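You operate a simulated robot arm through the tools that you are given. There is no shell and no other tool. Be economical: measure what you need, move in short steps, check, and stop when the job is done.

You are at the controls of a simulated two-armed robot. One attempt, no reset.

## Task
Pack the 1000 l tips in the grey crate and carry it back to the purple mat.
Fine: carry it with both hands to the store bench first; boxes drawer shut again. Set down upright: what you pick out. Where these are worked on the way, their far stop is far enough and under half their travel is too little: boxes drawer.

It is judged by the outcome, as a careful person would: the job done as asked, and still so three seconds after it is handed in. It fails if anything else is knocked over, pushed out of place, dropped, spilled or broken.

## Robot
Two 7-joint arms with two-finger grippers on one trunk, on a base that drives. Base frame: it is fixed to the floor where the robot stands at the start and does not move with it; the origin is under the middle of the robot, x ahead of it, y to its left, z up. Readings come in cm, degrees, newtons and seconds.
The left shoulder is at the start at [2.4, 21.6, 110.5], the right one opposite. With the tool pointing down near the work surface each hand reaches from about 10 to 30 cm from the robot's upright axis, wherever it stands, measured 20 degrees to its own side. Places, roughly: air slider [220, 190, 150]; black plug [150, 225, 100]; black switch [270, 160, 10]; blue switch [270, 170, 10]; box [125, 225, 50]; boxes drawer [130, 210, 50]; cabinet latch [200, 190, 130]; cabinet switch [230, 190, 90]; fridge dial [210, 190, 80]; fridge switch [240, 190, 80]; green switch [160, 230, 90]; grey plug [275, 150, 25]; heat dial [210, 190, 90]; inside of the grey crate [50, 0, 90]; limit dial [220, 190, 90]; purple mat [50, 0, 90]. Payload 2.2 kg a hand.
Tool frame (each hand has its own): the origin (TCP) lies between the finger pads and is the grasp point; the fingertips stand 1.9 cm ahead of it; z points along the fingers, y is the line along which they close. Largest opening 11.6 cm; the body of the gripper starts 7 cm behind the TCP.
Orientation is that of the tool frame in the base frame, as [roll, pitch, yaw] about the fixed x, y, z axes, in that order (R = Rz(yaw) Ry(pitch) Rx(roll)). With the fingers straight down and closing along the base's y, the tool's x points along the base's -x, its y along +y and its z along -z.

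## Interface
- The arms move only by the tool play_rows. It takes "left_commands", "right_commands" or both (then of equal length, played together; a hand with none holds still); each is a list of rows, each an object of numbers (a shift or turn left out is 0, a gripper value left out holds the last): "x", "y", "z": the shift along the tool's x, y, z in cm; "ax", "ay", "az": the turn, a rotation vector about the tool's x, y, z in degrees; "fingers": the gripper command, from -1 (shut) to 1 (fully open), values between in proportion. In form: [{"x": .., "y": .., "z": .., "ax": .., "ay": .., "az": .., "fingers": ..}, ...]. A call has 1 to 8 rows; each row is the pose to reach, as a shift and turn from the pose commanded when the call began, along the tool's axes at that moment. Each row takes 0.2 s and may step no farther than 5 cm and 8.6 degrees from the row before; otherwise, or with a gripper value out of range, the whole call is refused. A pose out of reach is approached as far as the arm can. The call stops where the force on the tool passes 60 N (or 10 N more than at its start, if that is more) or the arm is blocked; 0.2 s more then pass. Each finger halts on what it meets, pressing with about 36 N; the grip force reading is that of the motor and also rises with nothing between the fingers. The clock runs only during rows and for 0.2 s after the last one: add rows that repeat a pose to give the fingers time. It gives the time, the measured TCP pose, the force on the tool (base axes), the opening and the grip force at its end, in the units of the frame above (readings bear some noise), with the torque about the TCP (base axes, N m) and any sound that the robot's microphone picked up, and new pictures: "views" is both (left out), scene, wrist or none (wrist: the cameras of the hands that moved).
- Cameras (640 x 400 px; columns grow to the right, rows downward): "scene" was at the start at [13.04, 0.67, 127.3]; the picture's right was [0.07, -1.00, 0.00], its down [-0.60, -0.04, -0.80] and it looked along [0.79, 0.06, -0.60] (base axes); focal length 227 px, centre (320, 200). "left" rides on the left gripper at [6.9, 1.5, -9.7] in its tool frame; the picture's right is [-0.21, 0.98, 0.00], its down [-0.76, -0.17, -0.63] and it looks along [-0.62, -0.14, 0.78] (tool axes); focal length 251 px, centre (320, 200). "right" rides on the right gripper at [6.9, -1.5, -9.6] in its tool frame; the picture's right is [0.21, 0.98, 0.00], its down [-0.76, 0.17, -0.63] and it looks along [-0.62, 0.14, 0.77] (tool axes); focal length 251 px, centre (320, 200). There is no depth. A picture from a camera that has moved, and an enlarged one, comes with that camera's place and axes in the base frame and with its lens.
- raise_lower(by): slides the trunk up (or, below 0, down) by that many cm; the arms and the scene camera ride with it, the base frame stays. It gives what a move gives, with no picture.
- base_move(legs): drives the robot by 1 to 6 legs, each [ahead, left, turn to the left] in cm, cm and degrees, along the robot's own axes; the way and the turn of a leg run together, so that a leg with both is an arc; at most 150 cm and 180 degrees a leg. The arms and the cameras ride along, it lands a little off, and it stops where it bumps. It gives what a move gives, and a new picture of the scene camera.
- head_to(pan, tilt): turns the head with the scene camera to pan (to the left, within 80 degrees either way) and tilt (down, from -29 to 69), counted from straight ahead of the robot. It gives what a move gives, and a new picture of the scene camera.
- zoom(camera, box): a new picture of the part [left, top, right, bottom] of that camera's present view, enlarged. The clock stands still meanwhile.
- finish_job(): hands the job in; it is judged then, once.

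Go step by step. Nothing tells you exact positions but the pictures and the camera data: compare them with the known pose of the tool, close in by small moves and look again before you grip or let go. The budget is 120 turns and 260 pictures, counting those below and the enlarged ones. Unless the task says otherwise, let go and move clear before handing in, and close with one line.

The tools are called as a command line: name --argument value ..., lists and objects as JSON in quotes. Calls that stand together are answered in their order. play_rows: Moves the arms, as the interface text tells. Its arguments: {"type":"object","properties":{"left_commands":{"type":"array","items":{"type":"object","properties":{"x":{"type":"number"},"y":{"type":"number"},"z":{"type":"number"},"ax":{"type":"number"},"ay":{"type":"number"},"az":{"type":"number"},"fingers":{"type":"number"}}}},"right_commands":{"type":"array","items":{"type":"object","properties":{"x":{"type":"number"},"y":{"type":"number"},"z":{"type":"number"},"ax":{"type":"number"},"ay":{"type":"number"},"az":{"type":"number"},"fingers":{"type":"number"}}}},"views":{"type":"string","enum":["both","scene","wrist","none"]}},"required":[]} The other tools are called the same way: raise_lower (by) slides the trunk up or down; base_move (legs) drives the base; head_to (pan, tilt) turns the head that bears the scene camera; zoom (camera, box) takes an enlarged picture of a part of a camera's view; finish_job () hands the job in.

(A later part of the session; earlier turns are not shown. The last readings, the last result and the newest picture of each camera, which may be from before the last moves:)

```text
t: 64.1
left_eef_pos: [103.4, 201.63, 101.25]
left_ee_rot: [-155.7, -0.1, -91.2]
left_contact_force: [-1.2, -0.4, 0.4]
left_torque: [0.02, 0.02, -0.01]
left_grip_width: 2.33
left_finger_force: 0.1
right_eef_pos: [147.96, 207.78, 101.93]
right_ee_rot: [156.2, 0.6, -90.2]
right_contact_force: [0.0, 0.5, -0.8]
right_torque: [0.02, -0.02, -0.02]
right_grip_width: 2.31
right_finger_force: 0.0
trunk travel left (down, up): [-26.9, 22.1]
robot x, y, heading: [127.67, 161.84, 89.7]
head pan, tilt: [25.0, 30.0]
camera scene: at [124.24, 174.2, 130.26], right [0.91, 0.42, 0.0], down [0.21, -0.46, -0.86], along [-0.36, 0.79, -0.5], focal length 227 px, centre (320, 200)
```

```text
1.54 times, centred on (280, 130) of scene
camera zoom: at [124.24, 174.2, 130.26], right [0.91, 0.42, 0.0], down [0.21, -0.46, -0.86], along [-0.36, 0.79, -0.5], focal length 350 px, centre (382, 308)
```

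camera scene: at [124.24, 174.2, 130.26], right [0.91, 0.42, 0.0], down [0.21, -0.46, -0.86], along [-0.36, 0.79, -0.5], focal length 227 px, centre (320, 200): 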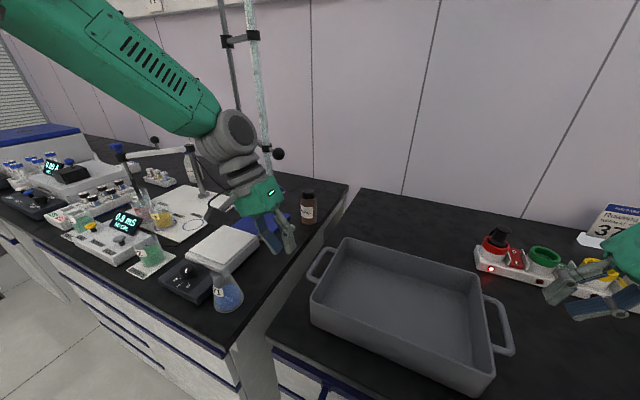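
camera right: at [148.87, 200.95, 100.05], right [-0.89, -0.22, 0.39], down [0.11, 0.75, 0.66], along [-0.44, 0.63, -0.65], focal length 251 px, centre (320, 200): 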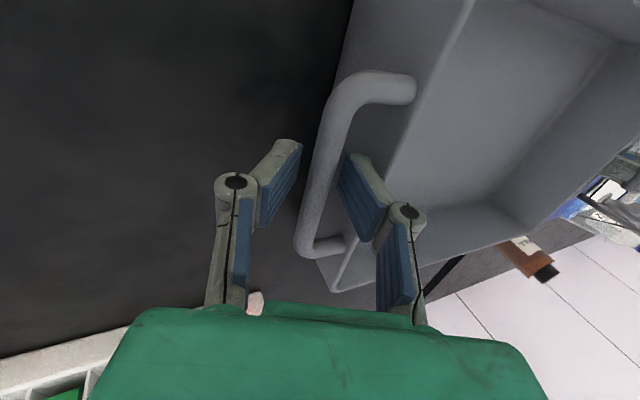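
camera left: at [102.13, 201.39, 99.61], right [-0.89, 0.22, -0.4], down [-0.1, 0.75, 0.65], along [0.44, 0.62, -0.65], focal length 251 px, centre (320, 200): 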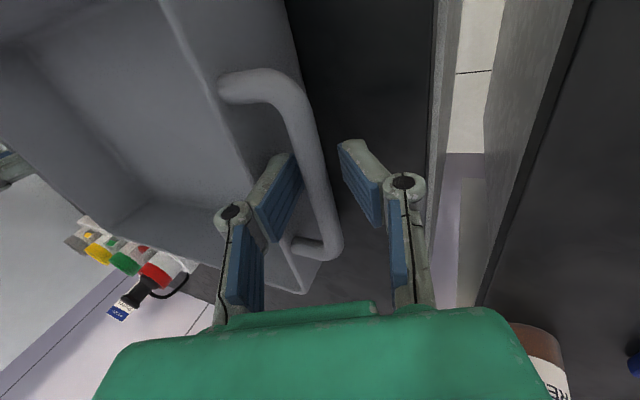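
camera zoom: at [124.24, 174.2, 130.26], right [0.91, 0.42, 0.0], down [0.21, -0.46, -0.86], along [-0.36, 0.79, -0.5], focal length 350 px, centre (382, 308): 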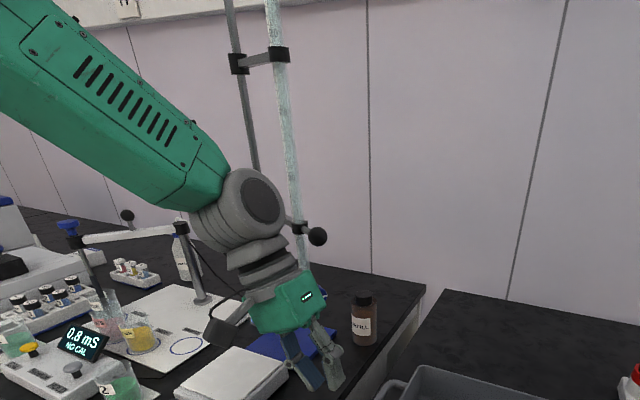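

The stand is still upright and free. I raise a little, back off from the bench, and straighten the hands.

raise_lower --by 5

base_move --legs '[[-48, 0, 0]]'

play_rows --left_commands '[{"ax": -8}, {"ax": -16}, {"ax": -24}, {"ax": -24}]' --right_commands '[{"ax": 8}, {"ax": 16}, {"ax": 24}, {"ax": 24}]' --views "none"

head_to --pan 0 --tilt 45

```text
t: 65.0
left_eef_pos: [103.45, 201.48, 106.37]
left_ee_rot: [-155.6, -0.1, -91.2]
left_contact_force: [0.8, 0.1, 0.0]
left_torque: [0.01, 0.01, -0.01]
left_grip_width: 2.3
left_finger_force: 0.0
right_eef_pos: [147.94, 207.81, 106.92]
right_ee_rot: [156.2, 0.6, -90.2]
right_contact_force: [0.2, 0.7, 0.5]
right_torque: [0.0, -0.01, 0.0]
right_grip_width: 2.34
right_finger_force: 0.3
trunk travel left (down, up): [-31.9, 17.1]
robot x, y, heading: [127.93, 161.83, 89.5]
head pan, tilt: [25.0, 30.0]
```

```text
t: 67.9
left_eef_pos: [103.04, 153.58, 106.36]
left_ee_rot: [-155.6, -0.1, -91.4]
left_contact_force: [-0.7, -0.1, 0.4]
left_torque: [0.02, -0.01, -0.01]
left_grip_width: 2.32
left_finger_force: 0.0
right_eef_pos: [147.65, 159.62, 106.86]
right_ee_rot: [156.1, 0.7, -90.4]
right_contact_force: [0.0, -0.2, 0.2]
right_torque: [-0.01, 0.0, 0.0]
right_grip_width: 2.34
right_finger_force: 0.1
trunk travel left (down, up): [-31.9, 17.1]
robot x, y, heading: [127.29, 113.59, 89.4]
head pan, tilt: [25.0, 30.0]
camera scene: at [123.87, 126.1, 135.28], right [0.91, 0.41, 0.0], down [0.21, -0.46, -0.86], along [-0.36, 0.79, -0.5], focal length 227 px, centre (320, 200)
```

scene: 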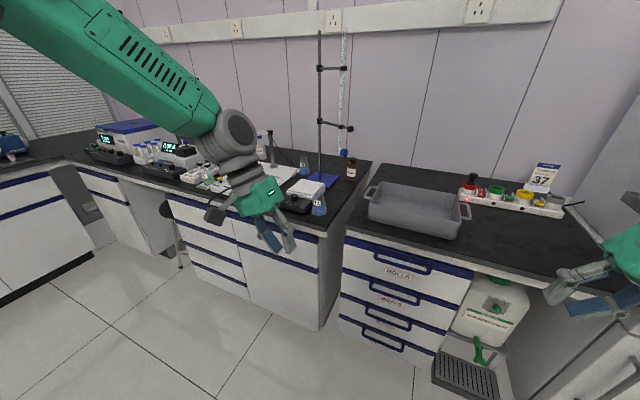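

```text
t: 68.9
left_eef_pos: [103.1, 153.44, 106.6]
left_ee_rot: [-179.7, 0.1, -91.4]
left_contact_force: [-0.3, 0.0, -0.4]
left_torque: [-0.05, 0.03, -0.02]
left_grip_width: 2.29
left_finger_force: 0.1
right_eef_pos: [147.62, 159.3, 107.07]
right_ee_rot: [-179.6, 0.9, -90.4]
right_contact_force: [0.1, 0.5, 0.3]
right_torque: [-0.05, -0.01, -0.01]
right_grip_width: 2.3
right_finger_force: 0.1
trunk travel left (down, up): [-31.9, 17.1]
robot x, y, heading: [127.81, 113.31, 89.8]
head pan, tilt: [25.0, 30.0]
```

```text
t: 69.8
left_eef_pos: [103.16, 153.28, 106.48]
left_ee_rot: [-179.6, 0.1, -91.4]
left_contact_force: [-0.8, 0.0, -0.2]
left_torque: [0.0, -0.01, 0.0]
left_grip_width: 2.31
left_finger_force: 0.1
right_eef_pos: [147.54, 159.27, 107.06]
right_ee_rot: [-179.8, 0.9, -90.4]
right_contact_force: [-0.9, 1.0, -0.5]
right_torque: [0.01, 0.0, -0.01]
right_grip_width: 2.33
right_finger_force: 0.1
trunk travel left (down, up): [-31.9, 17.1]
robot x, y, heading: [127.33, 113.65, 89.6]
head pan, tilt: [0.0, 45.0]
camera scene: at [127.69, 125.94, 133.03], right [1.0, -0.01, 0.0], down [-0.01, -0.71, -0.71], along [0.01, 0.71, -0.71], focal length 227 px, centre (320, 200)
```

scene: 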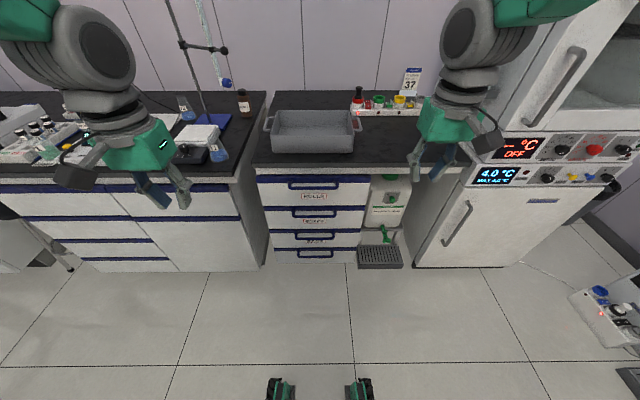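

zoom --camera "scene" --box '[230, 150, 410, 280]'

raise_lower --by -20

zoom --camera "scene" --box '[230, 110, 410, 240]'

```text
3.08 times, centred on (320, 215) of scene
camera zoom: at [127.69, 125.94, 133.03], right [1.0, -0.01, 0.0], down [-0.01, -0.71, -0.71], along [0.01, 0.71, -0.71], focal length 700 px, centre (320, 154)
```

zoom: 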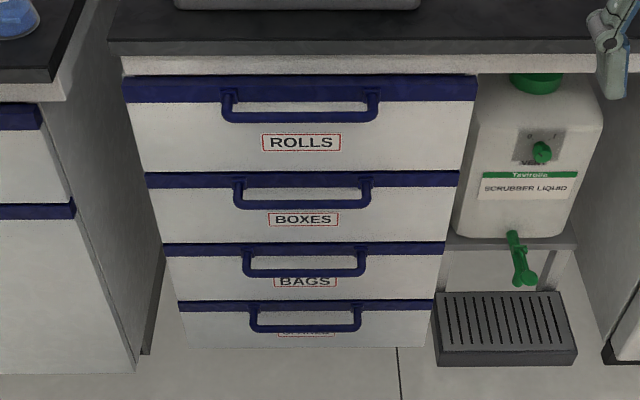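

```text
t: 72.0
left_eef_pos: [103.08, 153.35, 86.46]
left_ee_rot: [-179.5, 0.1, -91.5]
left_contact_force: [0.3, -0.1, -0.2]
left_torque: [-0.04, 0.02, 0.0]
left_grip_width: 2.32
left_finger_force: 0.1
right_eef_pos: [147.7, 159.25, 87.15]
right_ee_rot: [-179.9, 0.9, -90.4]
right_contact_force: [-0.1, 0.6, 0.8]
right_torque: [0.02, 0.02, -0.01]
right_grip_width: 2.32
right_finger_force: 0.1
trunk travel left (down, up): [-11.9, 37.1]
robot x, y, heading: [127.5, 113.71, 89.5]
head pan, tilt: [0.0, 45.0]
```

```text
3.08 times, centred on (320, 175) of scene
camera zoom: at [127.71, 125.87, 113.04], right [1.0, -0.01, 0.0], down [-0.01, -0.71, -0.7], along [0.01, 0.7, -0.71], focal length 700 px, centre (320, 277)
```

zoom: 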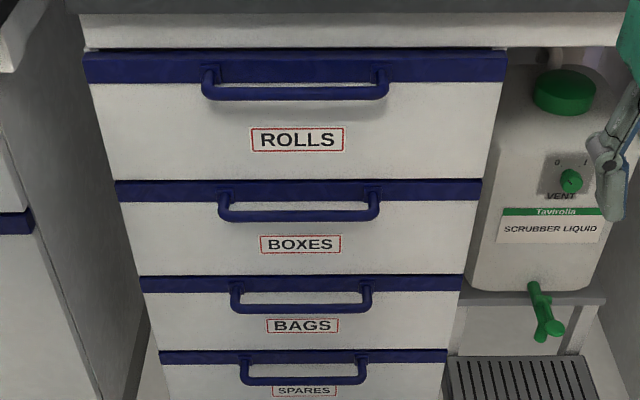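

BOXES handle bar: about (126, 192, 56), 20 cm wide, horizontal. I'll use the right hand pointing forward with fingers closing vertically; first rotate it in free space and shift the base left.

base_move --legs '[[0, 14, 0.4]]'

play_rows --right_commands '[{"ax": -4.6, "ay": -4.6, "az": 4.6, "fingers": 0}, {"ax": -9.2, "ay": -9.2, "az": 9.2}, {"ax": -13.8, "ay": -13.8, "az": 13.8}, {"ax": -18.4, "ay": -18.4, "az": 18.4}, {"ax": -23, "ay": -23, "az": 23}, {"ax": -27.6, "ay": -27.6, "az": 27.6}, {"ax": -32.2, "ay": -32.2, "az": 32.2}, {"ax": -36.8, "ay": -36.8, "az": 36.8}]' --views "none"

play_rows --right_commands '[{"ax": -4.6, "ay": -4.6, "az": 4.6}, {"ax": -9.2, "ay": -9.2, "az": 9.2}, {"ax": -13.8, "ay": -13.8, "az": 13.8}, {"ax": -18.4, "ay": -18.4, "az": 18.4}, {"ax": -23, "ay": -23, "az": 23}, {"ax": -27.6, "ay": -27.6, "az": 27.6}, {"ax": -32.4, "ay": -32.4, "az": 32.4}]' --views "both"

```text
t: 73.3
left_eef_pos: [90.48, 153.13, 86.82]
left_ee_rot: [179.6, 0.2, -91.2]
left_contact_force: [0.0, 0.8, 0.8]
left_torque: [-0.03, 0.04, -0.01]
left_grip_width: 2.32
left_finger_force: 0.0
right_eef_pos: [134.91, 159.53, 86.73]
right_ee_rot: [179.4, 0.9, -90.1]
right_contact_force: [0.0, 0.4, -0.4]
right_torque: [0.03, 0.07, -0.04]
right_grip_width: 2.31
right_finger_force: 0.1
trunk travel left (down, up): [-11.9, 37.1]
robot x, y, heading: [114.04, 113.49, 89.4]
head pan, tilt: [0.0, 45.0]
camera scene: at [116.36, 126.01, 112.99], right [1.0, -0.01, -0.02], down [-0.02, -0.71, -0.7], along [-0.01, 0.7, -0.71], focal length 227 px, centre (320, 200)
```

scene: 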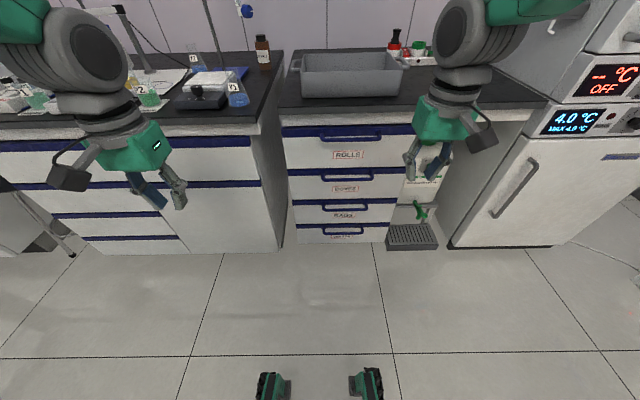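

```text
t: 75.1
left_eef_pos: [86.36, 153.05, 85.93]
left_ee_rot: [-178.1, 0.2, -91.0]
left_contact_force: [-1.2, -0.1, -0.6]
left_torque: [0.0, -0.11, 0.0]
left_grip_width: 2.32
left_finger_force: 0.0
right_eef_pos: [130.8, 159.24, 87.64]
right_ee_rot: [132.2, 21.4, -138.1]
right_contact_force: [-1.3, 0.1, 0.7]
right_torque: [-0.01, -0.1, -0.07]
right_grip_width: 5.83
right_finger_force: 0.1
trunk travel left (down, up): [-11.9, 37.1]
robot x, y, heading: [113.45, 113.53, 89.8]
head pan, tilt: [0.0, 45.0]
```

```text
t: 76.7
left_eef_pos: [86.64, 153.05, 85.96]
left_ee_rot: [-178.2, 0.3, -91.1]
left_contact_force: [-0.5, 0.0, -0.1]
left_torque: [0.0, -0.06, 0.0]
left_grip_width: 2.3
left_finger_force: 0.1
right_eef_pos: [130.62, 159.94, 87.47]
right_ee_rot: [89.0, 1.5, 180.0]
right_contact_force: [-1.6, -0.1, 0.1]
right_torque: [0.01, 0.06, -0.07]
right_grip_width: 5.79
right_finger_force: 0.1
right hand out of reach, approached as far as the arm can: row 2, 3, 4, 5, 6, 7
trunk travel left (down, up): [-11.9, 37.1]
robot x, y, heading: [113.23, 113.8, 89.7]
head pan, tilt: [0.0, 45.0]
camera scene: at [112.1, 126.06, 113.01], right [1.0, -0.01, 0.01], down [0.0, -0.71, -0.7], along [0.01, 0.7, -0.71], focal length 227 px, centre (320, 200)
camera right: at [123.69, 150.38, 85.54], right [-0.24, -0.02, 0.97], down [0.75, -0.64, 0.17], along [0.61, 0.77, 0.16], focal length 251 px, centre (320, 200)
```

scene: 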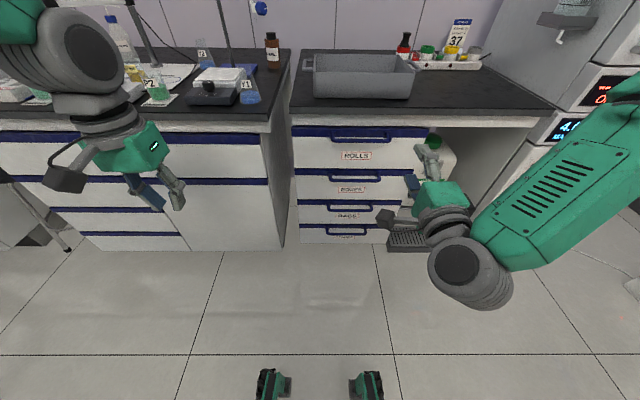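
right: 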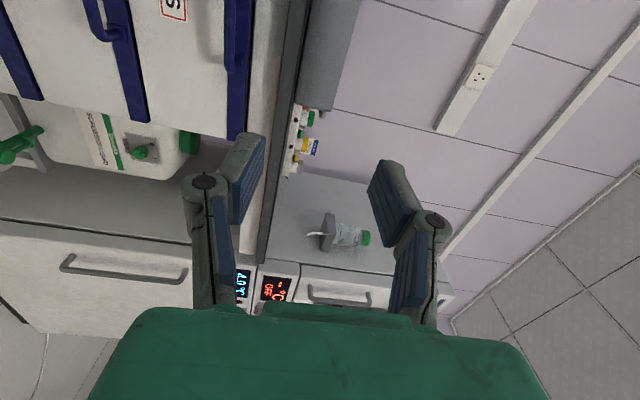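

The right hand now points forward with its fingers closing vertically. I lower it to handle height.

raise_lower --by -11.5

play_rows --right_commands '[{"x": 1, "y": -4}, {"x": 2, "y": -8}, {"x": 3, "y": -12}, {"x": 4, "y": -16}, {"x": 4.5, "y": -20}, {"x": 4.5, "y": -20}]' --views "both"

```text
t: 78.2
left_eef_pos: [87.81, 153.13, 74.82]
left_ee_rot: [-178.8, 0.3, -91.1]
left_contact_force: [0.2, -0.3, 0.1]
left_torque: [0.01, -0.04, -0.01]
left_grip_width: 2.33
left_finger_force: 0.1
right_eef_pos: [131.96, 159.96, 75.73]
right_ee_rot: [89.1, 1.0, 179.9]
right_contact_force: [-1.0, 0.6, 0.7]
right_torque: [0.0, 0.01, -0.03]
right_grip_width: 5.78
right_finger_force: 0.0
trunk travel left (down, up): [-0.4, 48.6]
robot x, y, heading: [113.57, 113.44, 89.3]
head pan, tilt: [0.0, 45.0]
```

```text
t: 79.5
left_eef_pos: [88.88, 153.2, 75.05]
left_ee_rot: [-179.4, 0.3, -91.3]
left_contact_force: [0.6, 0.1, 0.3]
left_torque: [-0.01, 0.0, 0.01]
left_grip_width: 2.34
left_finger_force: 0.1
right_eef_pos: [128.52, 160.3, 55.34]
right_ee_rot: [89.1, 0.5, 179.7]
right_contact_force: [0.8, 0.5, 1.0]
right_torque: [0.02, 0.0, 0.03]
right_grip_width: 5.8
right_finger_force: 0.1
trunk travel left (down, up): [-0.4, 48.6]
robot x, y, heading: [113.87, 113.55, 89.6]
head pan, tilt: [0.0, 45.0]
camera scene: at [114.46, 125.96, 101.53], right [1.0, -0.01, 0.0], down [-0.01, -0.71, -0.7], along [0.0, 0.7, -0.71], focal length 227 px, centre (320, 200)
camera right: at [121.58, 150.67, 53.57], right [-0.22, -0.01, 0.97], down [0.75, -0.64, 0.16], along [0.62, 0.77, 0.15], focal length 251 px, centre (320, 200)
```

scene: 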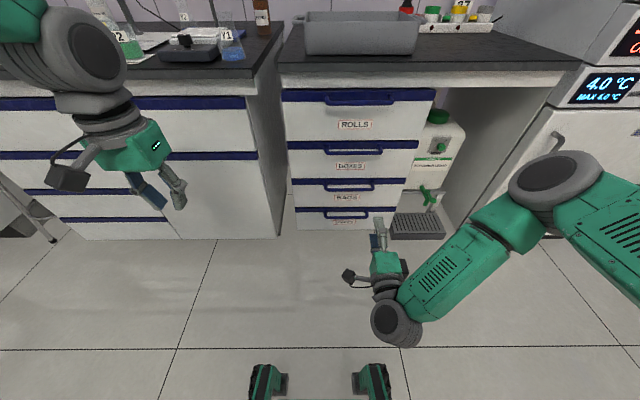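
right: 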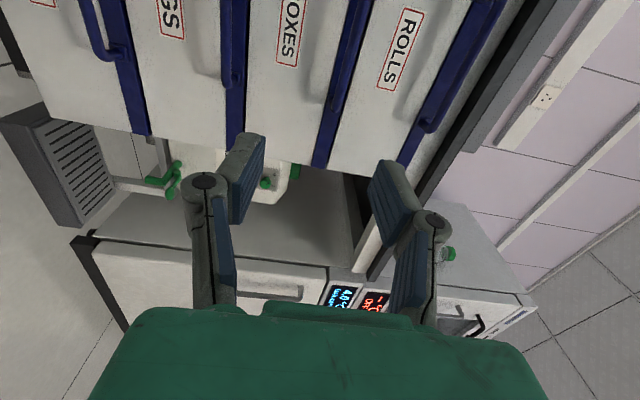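

zoom --camera "right" --box '[180, 0, 500, 200]'

zoom --camera "scene" --box '[270, 70, 450, 240]'

```text
2.00 times, centred on (340, 100) of right
camera zoom: at [121.58, 150.67, 53.57], right [-0.22, -0.01, 0.97], down [0.75, -0.64, 0.16], along [0.62, 0.77, 0.15], focal length 503 px, centre (280, 400)
```

zoom: 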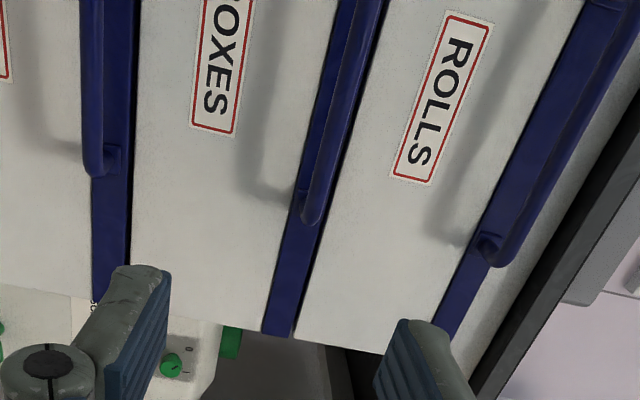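

```text
2.35 times, centred on (360, 155) of scene
camera zoom: at [114.46, 125.96, 101.53], right [1.0, -0.01, 0.0], down [-0.01, -0.71, -0.7], along [0.0, 0.7, -0.71], focal length 535 px, centre (226, 306)
```

zoom: 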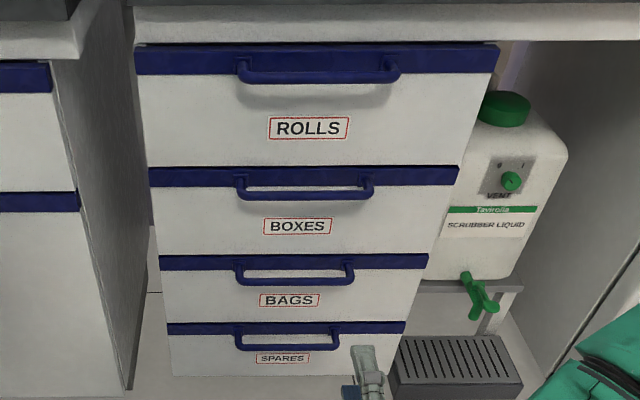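

The handle bar solves to about (125.7, 189, 59.4). I raise the hand 4 cm, centre it, and drive ahead to just short of it.

play_rows --right_commands '[{"x": 1.4, "y": 2}, {"x": 2.6, "y": 4.1}, {"x": 2.6, "y": 4.1}]' --views "none"

base_move --legs '[[22, 0, 0.4]]'

zoom --camera "right" --box '[160, 0, 480, 200]'

zoom --camera "scene" --box '[270, 110, 450, 280]'

```text
t: 80.3
left_eef_pos: [88.67, 153.14, 74.93]
left_ee_rot: [-179.3, 0.4, -91.2]
left_contact_force: [0.0, 0.4, -0.6]
left_torque: [0.01, -0.02, -0.04]
left_grip_width: 2.32
left_finger_force: 0.1
right_eef_pos: [125.67, 160.09, 59.39]
right_ee_rot: [89.1, 0.5, 179.8]
right_contact_force: [1.0, -0.3, -0.7]
right_torque: [-0.02, -0.01, -0.02]
right_grip_width: 5.8
right_finger_force: 0.1
trunk travel left (down, up): [-0.4, 48.6]
robot x, y, heading: [114.1, 113.43, 89.6]
head pan, tilt: [0.0, 45.0]
```

```text
t: 82.0
left_eef_pos: [88.03, 174.8, 74.88]
left_ee_rot: [-179.2, 0.3, -90.4]
left_contact_force: [0.0, -0.9, 0.0]
left_torque: [-0.04, -0.01, 0.01]
left_grip_width: 2.34
left_finger_force: 0.0
right_eef_pos: [125.07, 182.22, 59.41]
right_ee_rot: [89.2, 0.7, -179.4]
right_contact_force: [0.4, 0.6, 0.4]
right_torque: [-0.02, 0.02, -0.02]
right_grip_width: 5.82
right_finger_force: 0.1
trunk travel left (down, up): [-0.4, 48.6]
robot x, y, heading: [113.82, 135.7, 90.5]
head pan, tilt: [0.0, 45.0]
camera scene: at [113.82, 147.97, 101.51], right [1.0, 0.0, 0.0], down [0.0, -0.71, -0.7], along [0.0, 0.7, -0.71], focal length 227 px, centre (320, 200)
```

scene: 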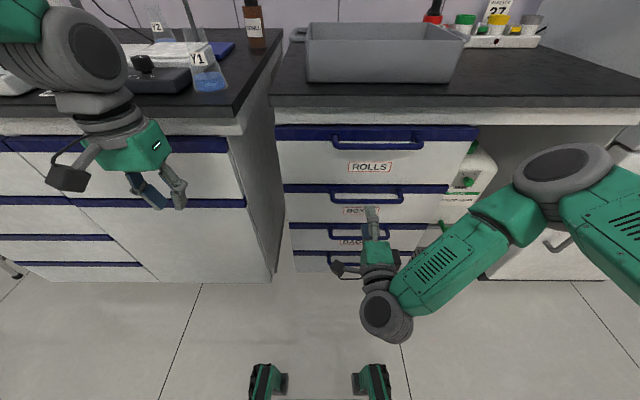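

```text
2.00 times, centred on (320, 100) of right
camera zoom: at [118.14, 172.55, 57.75], right [-0.23, -0.02, 0.97], down [0.76, -0.63, 0.17], along [0.61, 0.78, 0.15], focal length 503 px, centre (320, 400)
```

zoom: 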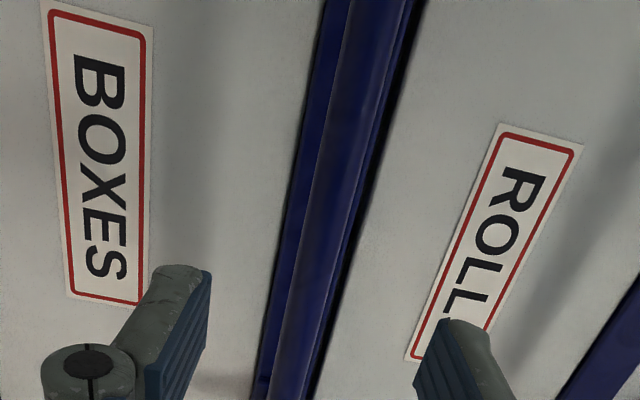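

```text
2.35 times, centred on (360, 195) of scene
camera zoom: at [113.82, 147.97, 101.51], right [1.0, 0.0, 0.0], down [0.0, -0.71, -0.7], along [0.0, 0.7, -0.71], focal length 535 px, centre (226, 212)
```

zoom: 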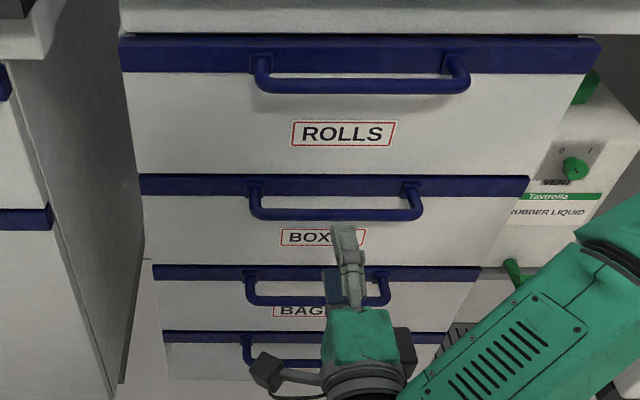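

The bar is centred between the fingers. I advance 6.3 cm and close on it.

play_rows --right_commands '[{"z": 2}, {"z": 4}, {"z": 6.3}, {"z": 6.3, "fingers": -0.5}, {"z": 6.3, "fingers": -1}, {"z": 6.3}, {"z": 6.3}]' --views "wrist"

zoom --camera "scene" --box '[270, 110, 450, 280]'

```text
t: 83.6
left_eef_pos: [88.12, 174.73, 74.92]
left_ee_rot: [-179.2, 0.3, -90.4]
left_contact_force: [0.5, -1.2, -0.2]
left_torque: [0.01, 0.03, -0.02]
left_grip_width: 2.31
left_finger_force: 0.0
right_eef_pos: [125.02, 188.32, 59.42]
right_ee_rot: [89.4, 0.7, -179.5]
right_contact_force: [-4.2, -0.5, -26.9]
right_torque: [-0.37, 0.74, -0.04]
right_grip_width: 1.15
right_finger_force: 38.4
trunk travel left (down, up): [-0.4, 48.6]
robot x, y, heading: [113.79, 135.66, 90.2]
head pan, tilt: [0.0, 45.0]
camera right: at [118.17, 178.67, 57.81], right [-0.23, -0.01, 0.97], down [0.76, -0.63, 0.17], along [0.61, 0.78, 0.15], focal length 251 px, centre (320, 200)
```

right: 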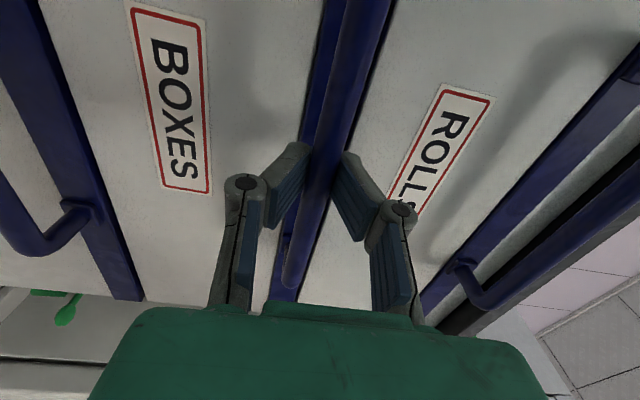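

```text
2.35 times, centred on (360, 195) of scene
camera zoom: at [113.85, 148.21, 101.45], right [1.0, 0.0, 0.0], down [0.0, -0.71, -0.7], along [0.0, 0.7, -0.71], focal length 535 px, centre (226, 212)
```

zoom: 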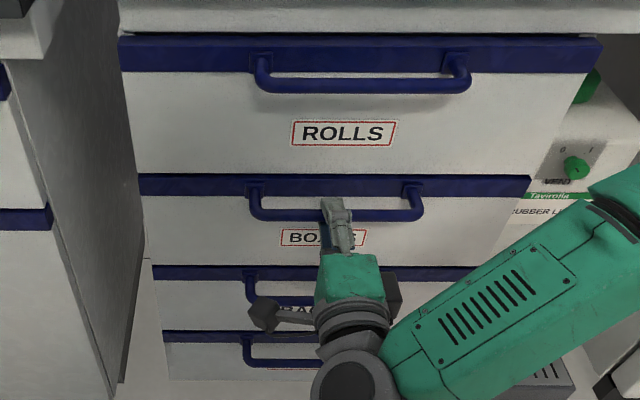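

Firm grip on the BOXES handle. I pull by driving back in steps.

base_move --legs '[[-15, 0, 0]]'

base_move --legs '[[-12, 0, 0]]'

```text
t: 85.0
left_eef_pos: [88.19, 159.76, 74.93]
left_ee_rot: [-179.1, 0.3, -90.6]
left_contact_force: [-0.1, -0.6, 0.0]
left_torque: [-0.01, 0.02, 0.01]
left_grip_width: 2.3
left_finger_force: 0.2
right_eef_pos: [125.13, 173.36, 59.47]
right_ee_rot: [89.5, 0.7, -179.4]
right_contact_force: [-11.2, -1.1, -36.9]
right_torque: [-0.4, 0.65, -0.09]
right_grip_width: 1.14
right_finger_force: 38.1
trunk travel left (down, up): [-0.4, 48.6]
robot x, y, heading: [113.98, 120.99, 90.1]
head pan, tilt: [0.0, 45.0]
camera scene: at [113.81, 133.34, 101.45], right [1.0, 0.0, 0.0], down [0.0, -0.71, -0.7], along [0.0, 0.7, -0.71], focal length 227 px, centre (320, 200)
```

scene: 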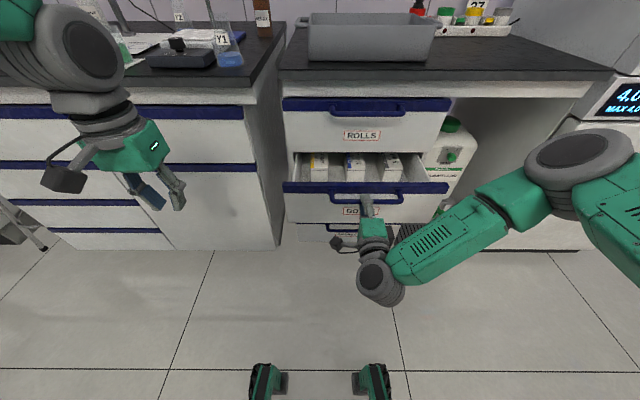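

```text
t: 86.2
left_eef_pos: [88.19, 147.47, 75.01]
left_ee_rot: [-179.2, 0.6, -90.6]
left_contact_force: [-0.1, 0.3, -0.3]
left_torque: [0.0, 0.02, 0.0]
left_grip_width: 2.32
left_finger_force: 0.0
right_eef_pos: [124.92, 161.1, 59.46]
right_ee_rot: [89.6, 0.9, -179.3]
right_contact_force: [-8.5, -1.1, -36.5]
right_torque: [-0.39, 0.65, -0.01]
right_grip_width: 1.11
right_finger_force: 38.2
trunk travel left (down, up): [-0.4, 48.6]
robot x, y, heading: [113.75, 108.77, 90.1]
head pan, tilt: [0.0, 45.0]
camera scene: at [113.9, 121.41, 101.45], right [1.0, 0.0, 0.0], down [0.0, -0.71, -0.7], along [0.0, 0.7, -0.71], focal length 227 px, centre (320, 200)
```

scene: 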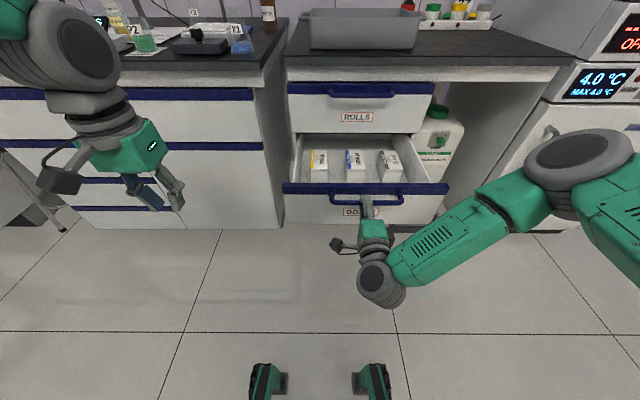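

Three boxes are visible. I zoom on the labels and open a bit further.

zoom --camera "scene" --box '[280, 125, 440, 205]'

base_move --legs '[[-8, 0, 0]]'

zoom --camera "scene" --box '[280, 105, 440, 205]'

```text
4.00 times, centred on (360, 165) of scene
camera zoom: at [113.9, 121.41, 101.45], right [1.0, 0.0, 0.0], down [0.0, -0.71, -0.7], along [0.0, 0.7, -0.71], focal length 910 px, centre (160, 340)
```

zoom: 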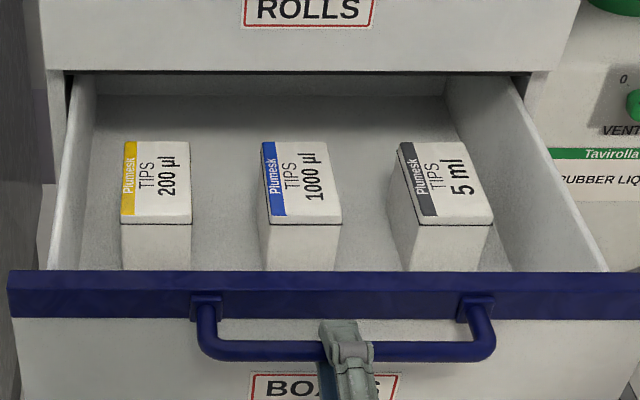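

```text
t: 87.3
left_eef_pos: [88.24, 139.17, 75.39]
left_ee_rot: [-179.1, 0.9, -90.7]
left_contact_force: [0.6, -0.3, -0.2]
left_torque: [-0.01, 0.03, 0.01]
left_grip_width: 2.32
left_finger_force: 0.1
right_eef_pos: [125.06, 152.78, 59.61]
right_ee_rot: [89.8, 0.8, -179.0]
right_contact_force: [-5.5, -0.4, -36.3]
right_torque: [-0.33, 0.62, -0.07]
right_grip_width: 1.1
right_finger_force: 37.8
trunk travel left (down, up): [-0.4, 48.6]
robot x, y, heading: [113.68, 100.37, 90.2]
head pan, tilt: [0.0, 45.0]
camera scene: at [113.96, 113.42, 101.45], right [1.0, 0.0, 0.0], down [0.0, -0.71, -0.7], along [0.0, 0.7, -0.71], focal length 227 px, centre (320, 200)
```

scene: 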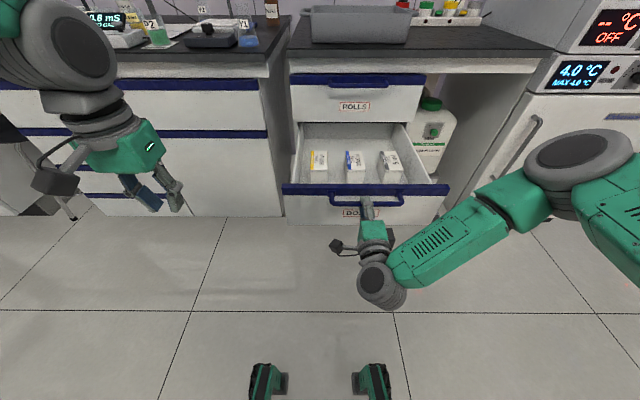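

```text
4.00 times, centred on (360, 155) of scene
camera zoom: at [113.96, 113.42, 101.45], right [1.0, 0.0, 0.0], down [0.0, -0.71, -0.7], along [0.0, 0.7, -0.71], focal length 910 px, centre (160, 380)
```

zoom: 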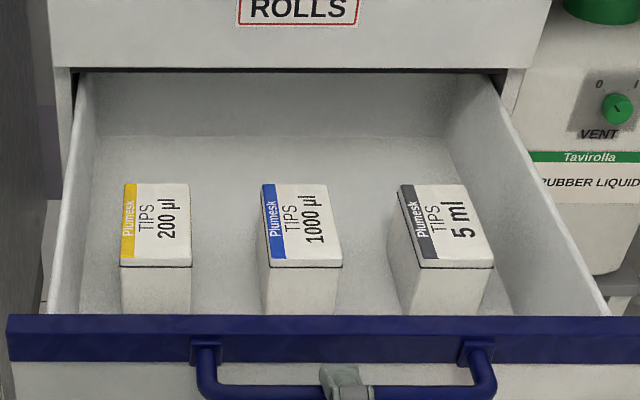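

The middle box is "TIPS 1000 µl". Drawer is about 35 cm open. I release the handle, back the hand out, and turn the right hand back to pointing down.

play_rows --right_commands '[{"fingers": 0}, {"fingers": 0}, {"fingers": 0}, {"z": -4}, {"z": -8}, {"z": -8}]' --views "none"

play_rows --right_commands '[{"ax": 4.6, "ay": 4.6, "az": -4.6, "y": 4}, {"ax": 9.2, "ay": 9.2, "az": -9.2, "y": 8}, {"ax": 13.8, "ay": 13.8, "az": -13.8, "y": 12}, {"ax": 18.4, "ay": 18.4, "az": -18.4, "y": 16}, {"ax": 23, "ay": 23, "az": -23, "y": 20}, {"ax": 27.6, "ay": 27.6, "az": -27.6, "y": 20}, {"ax": 32.2, "ay": 32.2, "az": -32.2, "y": 20}, {"ax": 36.8, "ay": 36.8, "az": -36.8, "y": 20}]' --views "none"

play_rows --right_commands '[{"ax": 4.6, "ay": 4.6, "az": -4.6}, {"ax": 9.2, "ay": 9.2, "az": -9.2}, {"ax": 13.8, "ay": 13.8, "az": -13.8}, {"ax": 18.4, "ay": 18.4, "az": -18.4}, {"ax": 23, "ay": 23, "az": -23}, {"ax": 27.6, "ay": 27.6, "az": -27.6}, {"ax": 32.4, "ay": 32.4, "az": -32.4}]' --views "both"

```text
t: 88.7
left_eef_pos: [88.38, 138.72, 75.68]
left_ee_rot: [-179.3, 1.2, -90.6]
left_contact_force: [0.3, -0.1, -0.1]
left_torque: [0.0, 0.02, 0.0]
left_grip_width: 2.33
left_finger_force: 0.0
right_eef_pos: [125.36, 144.45, 59.79]
right_ee_rot: [89.4, 0.8, -179.1]
right_contact_force: [0.0, -0.3, 0.3]
right_torque: [-0.02, 0.02, 0.0]
right_grip_width: 5.81
right_finger_force: 0.0
trunk travel left (down, up): [-0.4, 48.6]
robot x, y, heading: [113.89, 100.72, 90.1]
head pan, tilt: [0.0, 45.0]
```

```text
t: 90.5
left_eef_pos: [88.34, 138.78, 75.59]
left_ee_rot: [-179.2, 1.1, -90.6]
left_contact_force: [0.1, 0.5, 0.2]
left_torque: [-0.01, -0.05, 0.0]
left_grip_width: 2.31
left_finger_force: 0.0
right_eef_pos: [124.81, 144.15, 79.8]
right_ee_rot: [138.6, 20.3, -130.6]
right_contact_force: [0.4, 0.3, -0.3]
right_torque: [0.02, 0.0, -0.01]
right_grip_width: 5.79
right_finger_force: 0.0
right hand out of reach, approached as far as the arm can: row 3, 4, 5
trunk travel left (down, up): [-0.4, 48.6]
robot x, y, heading: [114.1, 100.97, 90.2]
head pan, tilt: [0.0, 45.0]
```

```text
t: 92.1
left_eef_pos: [88.25, 138.75, 75.52]
left_ee_rot: [-179.2, 1.1, -90.7]
left_contact_force: [0.9, 0.5, -0.1]
left_torque: [0.01, 0.0, -0.04]
left_grip_width: 2.32
left_finger_force: 0.1
right_eef_pos: [124.88, 144.27, 79.64]
right_ee_rot: [-179.2, 0.6, -89.0]
right_contact_force: [0.5, -0.7, -0.2]
right_torque: [-0.04, 0.0, -0.01]
right_grip_width: 5.78
right_finger_force: 0.1
trunk travel left (down, up): [-0.4, 48.6]
robot x, y, heading: [114.13, 100.56, 90.4]
head pan, tilt: [0.0, 45.0]
camera scene: at [113.92, 113.12, 101.52], right [1.0, 0.0, 0.0], down [0.0, -0.71, -0.7], along [0.0, 0.7, -0.71], focal length 227 px, centre (320, 200)
camera right: at [126.28, 137.34, 89.41], right [-0.97, -0.23, -0.02], down [-0.19, 0.75, 0.64], along [-0.14, 0.62, -0.77], focal length 251 px, centre (320, 200)
```

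scene: 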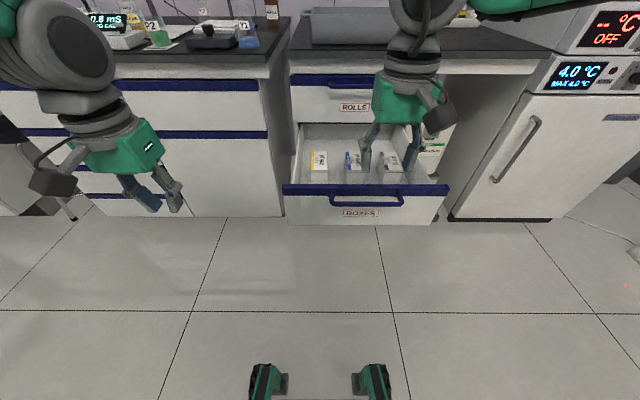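
right: 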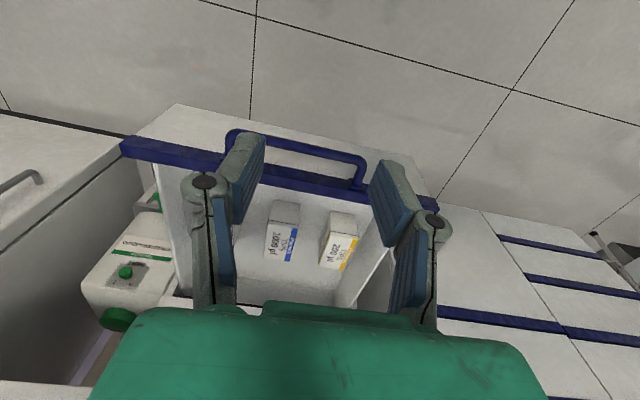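

zoom --camera "right" --box '[220, 120, 420, 320]'

zoom --camera "scene" --box '[280, 110, 440, 210]'

```text
2.00 times, centred on (320, 220) of right
camera zoom: at [126.28, 137.34, 89.41], right [-0.97, -0.23, -0.02], down [-0.19, 0.75, 0.64], along [-0.14, 0.62, -0.77], focal length 503 px, centre (320, 160)
```

zoom: 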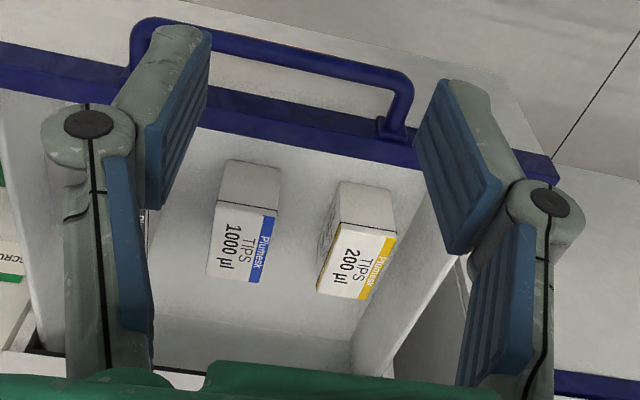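

```text
4.00 times, centred on (360, 160) of scene
camera zoom: at [113.92, 113.12, 101.52], right [1.0, 0.0, 0.0], down [0.0, -0.71, -0.7], along [0.0, 0.7, -0.71], focal length 910 px, centre (160, 360)
```

zoom: 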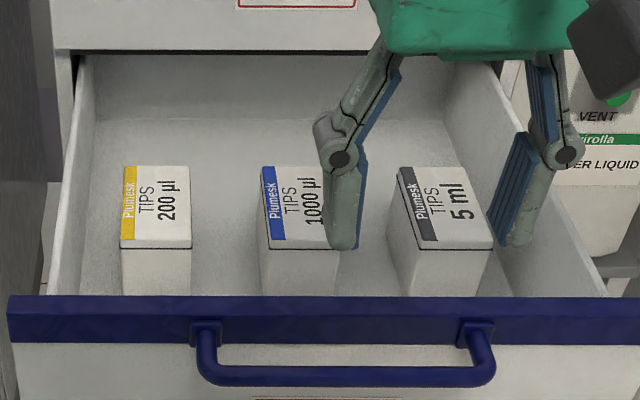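

The 1000 µl box: top centre ≈ (125.2, 171.5, 59.6), about 5.5 wide and 11 deep. I drive forward 22 cm to come above it.

base_move --legs '[[22, 0, -0.3]]'

play_rows --right_commands '[{"x": -2.5, "fingers": 0.3}, {"x": -5}, {"x": -5}]' --views "wrist"

```text
t: 93.8
left_eef_pos: [88.29, 160.76, 75.61]
left_ee_rot: [-179.1, 1.1, -90.7]
left_contact_force: [0.3, 0.3, 0.4]
left_torque: [-0.02, 0.0, 0.0]
left_grip_width: 2.29
left_finger_force: 0.0
right_eef_pos: [124.94, 166.19, 79.65]
right_ee_rot: [-179.3, 0.5, -89.3]
right_contact_force: [-0.4, -0.2, -0.6]
right_torque: [-0.03, 0.02, 0.02]
right_grip_width: 5.81
right_finger_force: 0.1
trunk travel left (down, up): [-0.4, 48.6]
robot x, y, heading: [113.82, 123.17, 90.4]
head pan, tilt: [0.0, 45.0]
camera scene: at [113.91, 135.08, 101.51], right [1.0, 0.0, 0.0], down [0.0, -0.71, -0.7], along [0.0, 0.7, -0.71], focal length 227 px, centre (320, 200)
```

scene: 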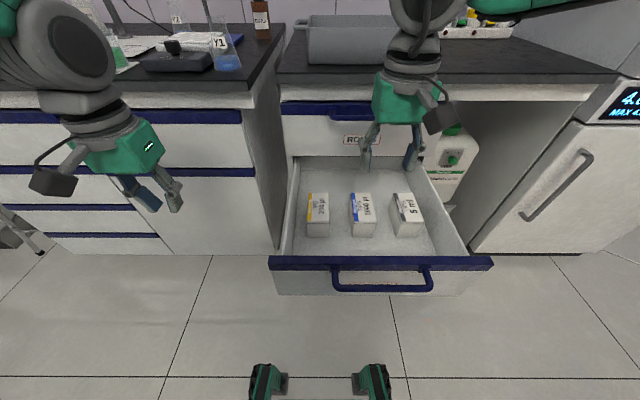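

```text
t: 94.6
left_eef_pos: [88.29, 160.54, 75.78]
left_ee_rot: [-179.2, 1.4, -90.7]
left_contact_force: [-0.9, 0.2, -0.2]
left_torque: [0.01, 0.0, -0.02]
left_grip_width: 2.33
left_finger_force: 0.1
right_eef_pos: [124.84, 170.96, 79.85]
right_ee_rot: [-179.2, 0.7, -89.2]
right_contact_force: [0.1, -0.5, -0.6]
right_torque: [-0.03, 0.0, 0.0]
right_grip_width: 7.51
right_finger_force: 0.1
trunk travel left (down, up): [-0.4, 48.6]
robot x, y, heading: [114.09, 122.79, 90.1]
head pan, tilt: [0.0, 45.0]
camera right: at [126.19, 163.98, 89.55], right [-0.97, -0.23, -0.02], down [-0.18, 0.75, 0.64], along [-0.13, 0.63, -0.77], focal length 251 px, centre (320, 200)
```

right: 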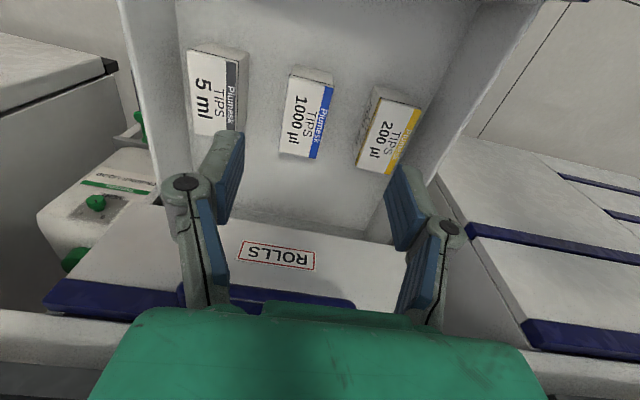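

Better triangulation: box top centre (125.6, 178.5, 54.9), ~6.3 × 11.3 cm. I drive 7 cm further (base front passes below the drawer level) and look again.

base_move --legs '[[7, 0, 0]]'

play_rows --right_commands '[{"z": 4, "y": -0.4, "fingers": 0.45}, {"z": 8, "y": -0.7}, {"z": 12, "y": -0.7}, {"z": 15, "y": -0.7}, {"z": 15, "y": -0.7}]' --views "wrist"

```text
t: 95.6
left_eef_pos: [88.3, 167.59, 75.54]
left_ee_rot: [-179.2, 1.3, -90.8]
left_contact_force: [0.1, 0.5, -0.5]
left_torque: [-0.04, -0.02, -0.02]
left_grip_width: 2.31
left_finger_force: 0.0
right_eef_pos: [124.77, 177.92, 79.83]
right_ee_rot: [-179.3, 0.8, -89.3]
right_contact_force: [-0.5, -0.2, -0.3]
right_torque: [-0.01, 0.02, 0.05]
right_grip_width: 7.54
right_finger_force: 0.1
trunk travel left (down, up): [-0.4, 48.6]
robot x, y, heading: [113.77, 129.38, 90.0]
head pan, tilt: [0.0, 45.0]
camera scene: at [113.92, 142.09, 101.5], right [1.0, 0.0, 0.0], down [0.0, -0.71, -0.7], along [0.0, 0.7, -0.71], focal length 227 px, centre (320, 200)
```

scene: 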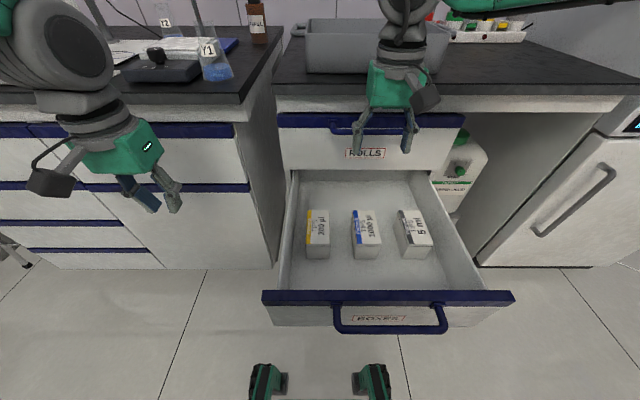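

```text
t: 96.8
left_eef_pos: [88.37, 167.32, 75.82]
left_ee_rot: [-179.1, 1.4, -90.8]
left_contact_force: [0.5, -0.5, 0.2]
left_torque: [0.02, 0.01, 0.03]
left_grip_width: 2.32
left_finger_force: 0.0
right_eef_pos: [125.82, 177.85, 65.13]
right_ee_rot: [-179.3, 0.9, -89.2]
right_contact_force: [0.0, 0.3, 0.0]
right_torque: [0.01, 0.01, -0.01]
right_grip_width: 8.39
right_finger_force: 0.1
trunk travel left (down, up): [-0.4, 48.6]
robot x, y, heading: [113.99, 129.68, 90.1]
head pan, tilt: [0.0, 45.0]
camera right: at [127.24, 170.87, 74.73], right [-0.97, -0.23, -0.02], down [-0.18, 0.74, 0.64], along [-0.13, 0.63, -0.77], focal length 251 px, centre (320, 200)
```

right: 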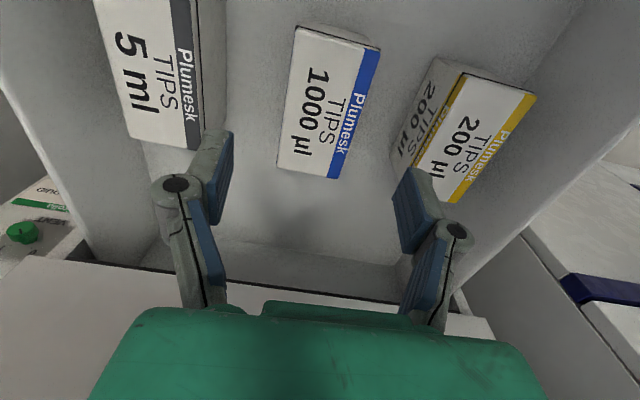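

Well aligned with ample room to neighbours. I correct 0.4 cm, descend and grip.

play_rows --right_commands '[{"x": 0.4, "y": 0.4, "z": 3}, {"x": 0.4, "y": 0.4, "z": 6}, {"x": 0.4, "y": 0.4, "z": 9}, {"x": 0.4, "y": 0.4, "z": 12}, {"x": 0.4, "y": 0.4, "z": 12.5}, {"x": 0.4, "y": 0.4, "z": 12.5}]' --views "wrist"

```text
t: 98.2
left_eef_pos: [88.27, 167.35, 75.81]
left_ee_rot: [-179.2, 1.5, -90.9]
left_contact_force: [-1.1, 0.1, 0.9]
left_torque: [0.0, 0.01, -0.01]
left_grip_width: 2.32
left_finger_force: 0.0
right_eef_pos: [125.6, 177.77, 52.57]
right_ee_rot: [-179.2, 0.9, -89.3]
right_contact_force: [-0.3, -0.6, -0.3]
right_torque: [-0.01, 0.03, -0.01]
right_grip_width: 8.38
right_finger_force: 0.0
trunk travel left (down, up): [-0.4, 48.6]
robot x, y, heading: [113.92, 129.26, 89.8]
head pan, tilt: [0.0, 45.0]
camera right: at [126.92, 170.7, 62.19], right [-0.97, -0.23, -0.02], down [-0.18, 0.74, 0.64], along [-0.13, 0.63, -0.77], focal length 251 px, centre (320, 200)
```

right: 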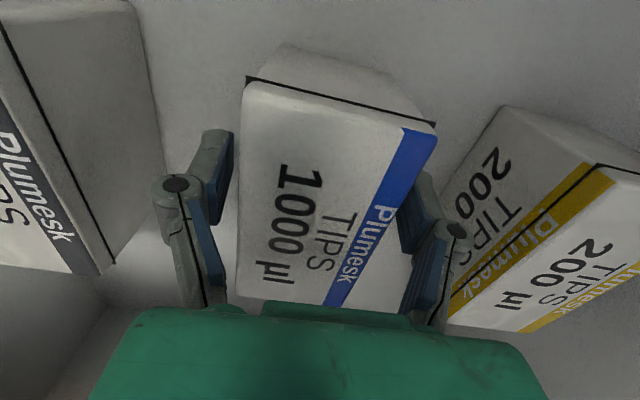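

play_rows --right_commands '[{"y": 0.2, "fingers": 0.3}, {"y": 0.2, "fingers": 0.15}, {"y": 0.2, "fingers": 0}, {"y": 0.2, "fingers": -0.2}, {"y": 0.2, "fingers": -0.4}, {"y": 0.2, "fingers": -0.4}]' --views "wrist"

```text
t: 99.6
left_eef_pos: [88.35, 167.33, 75.75]
left_ee_rot: [-179.2, 1.6, -90.7]
left_contact_force: [-0.3, 0.3, 0.5]
left_torque: [0.02, -0.01, -0.03]
left_grip_width: 2.32
left_finger_force: 0.1
right_eef_pos: [125.26, 177.72, 52.63]
right_ee_rot: [-179.2, 0.9, -89.3]
right_contact_force: [0.2, 0.0, -0.2]
right_torque: [0.02, -0.03, -0.03]
right_grip_width: 5.89
right_finger_force: 35.5
trunk travel left (down, up): [-0.4, 48.6]
robot x, y, heading: [113.94, 129.51, 89.8]
head pan, tilt: [0.0, 45.0]
camera right: at [126.68, 170.72, 62.18], right [-0.97, -0.23, -0.02], down [-0.18, 0.74, 0.64], along [-0.13, 0.63, -0.77], focal length 251 px, centre (320, 200)
```

right: 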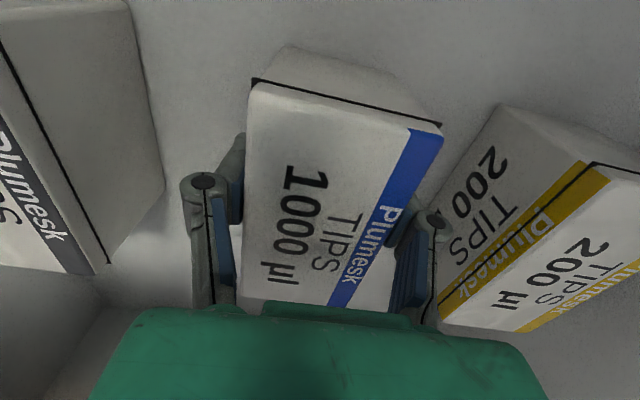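

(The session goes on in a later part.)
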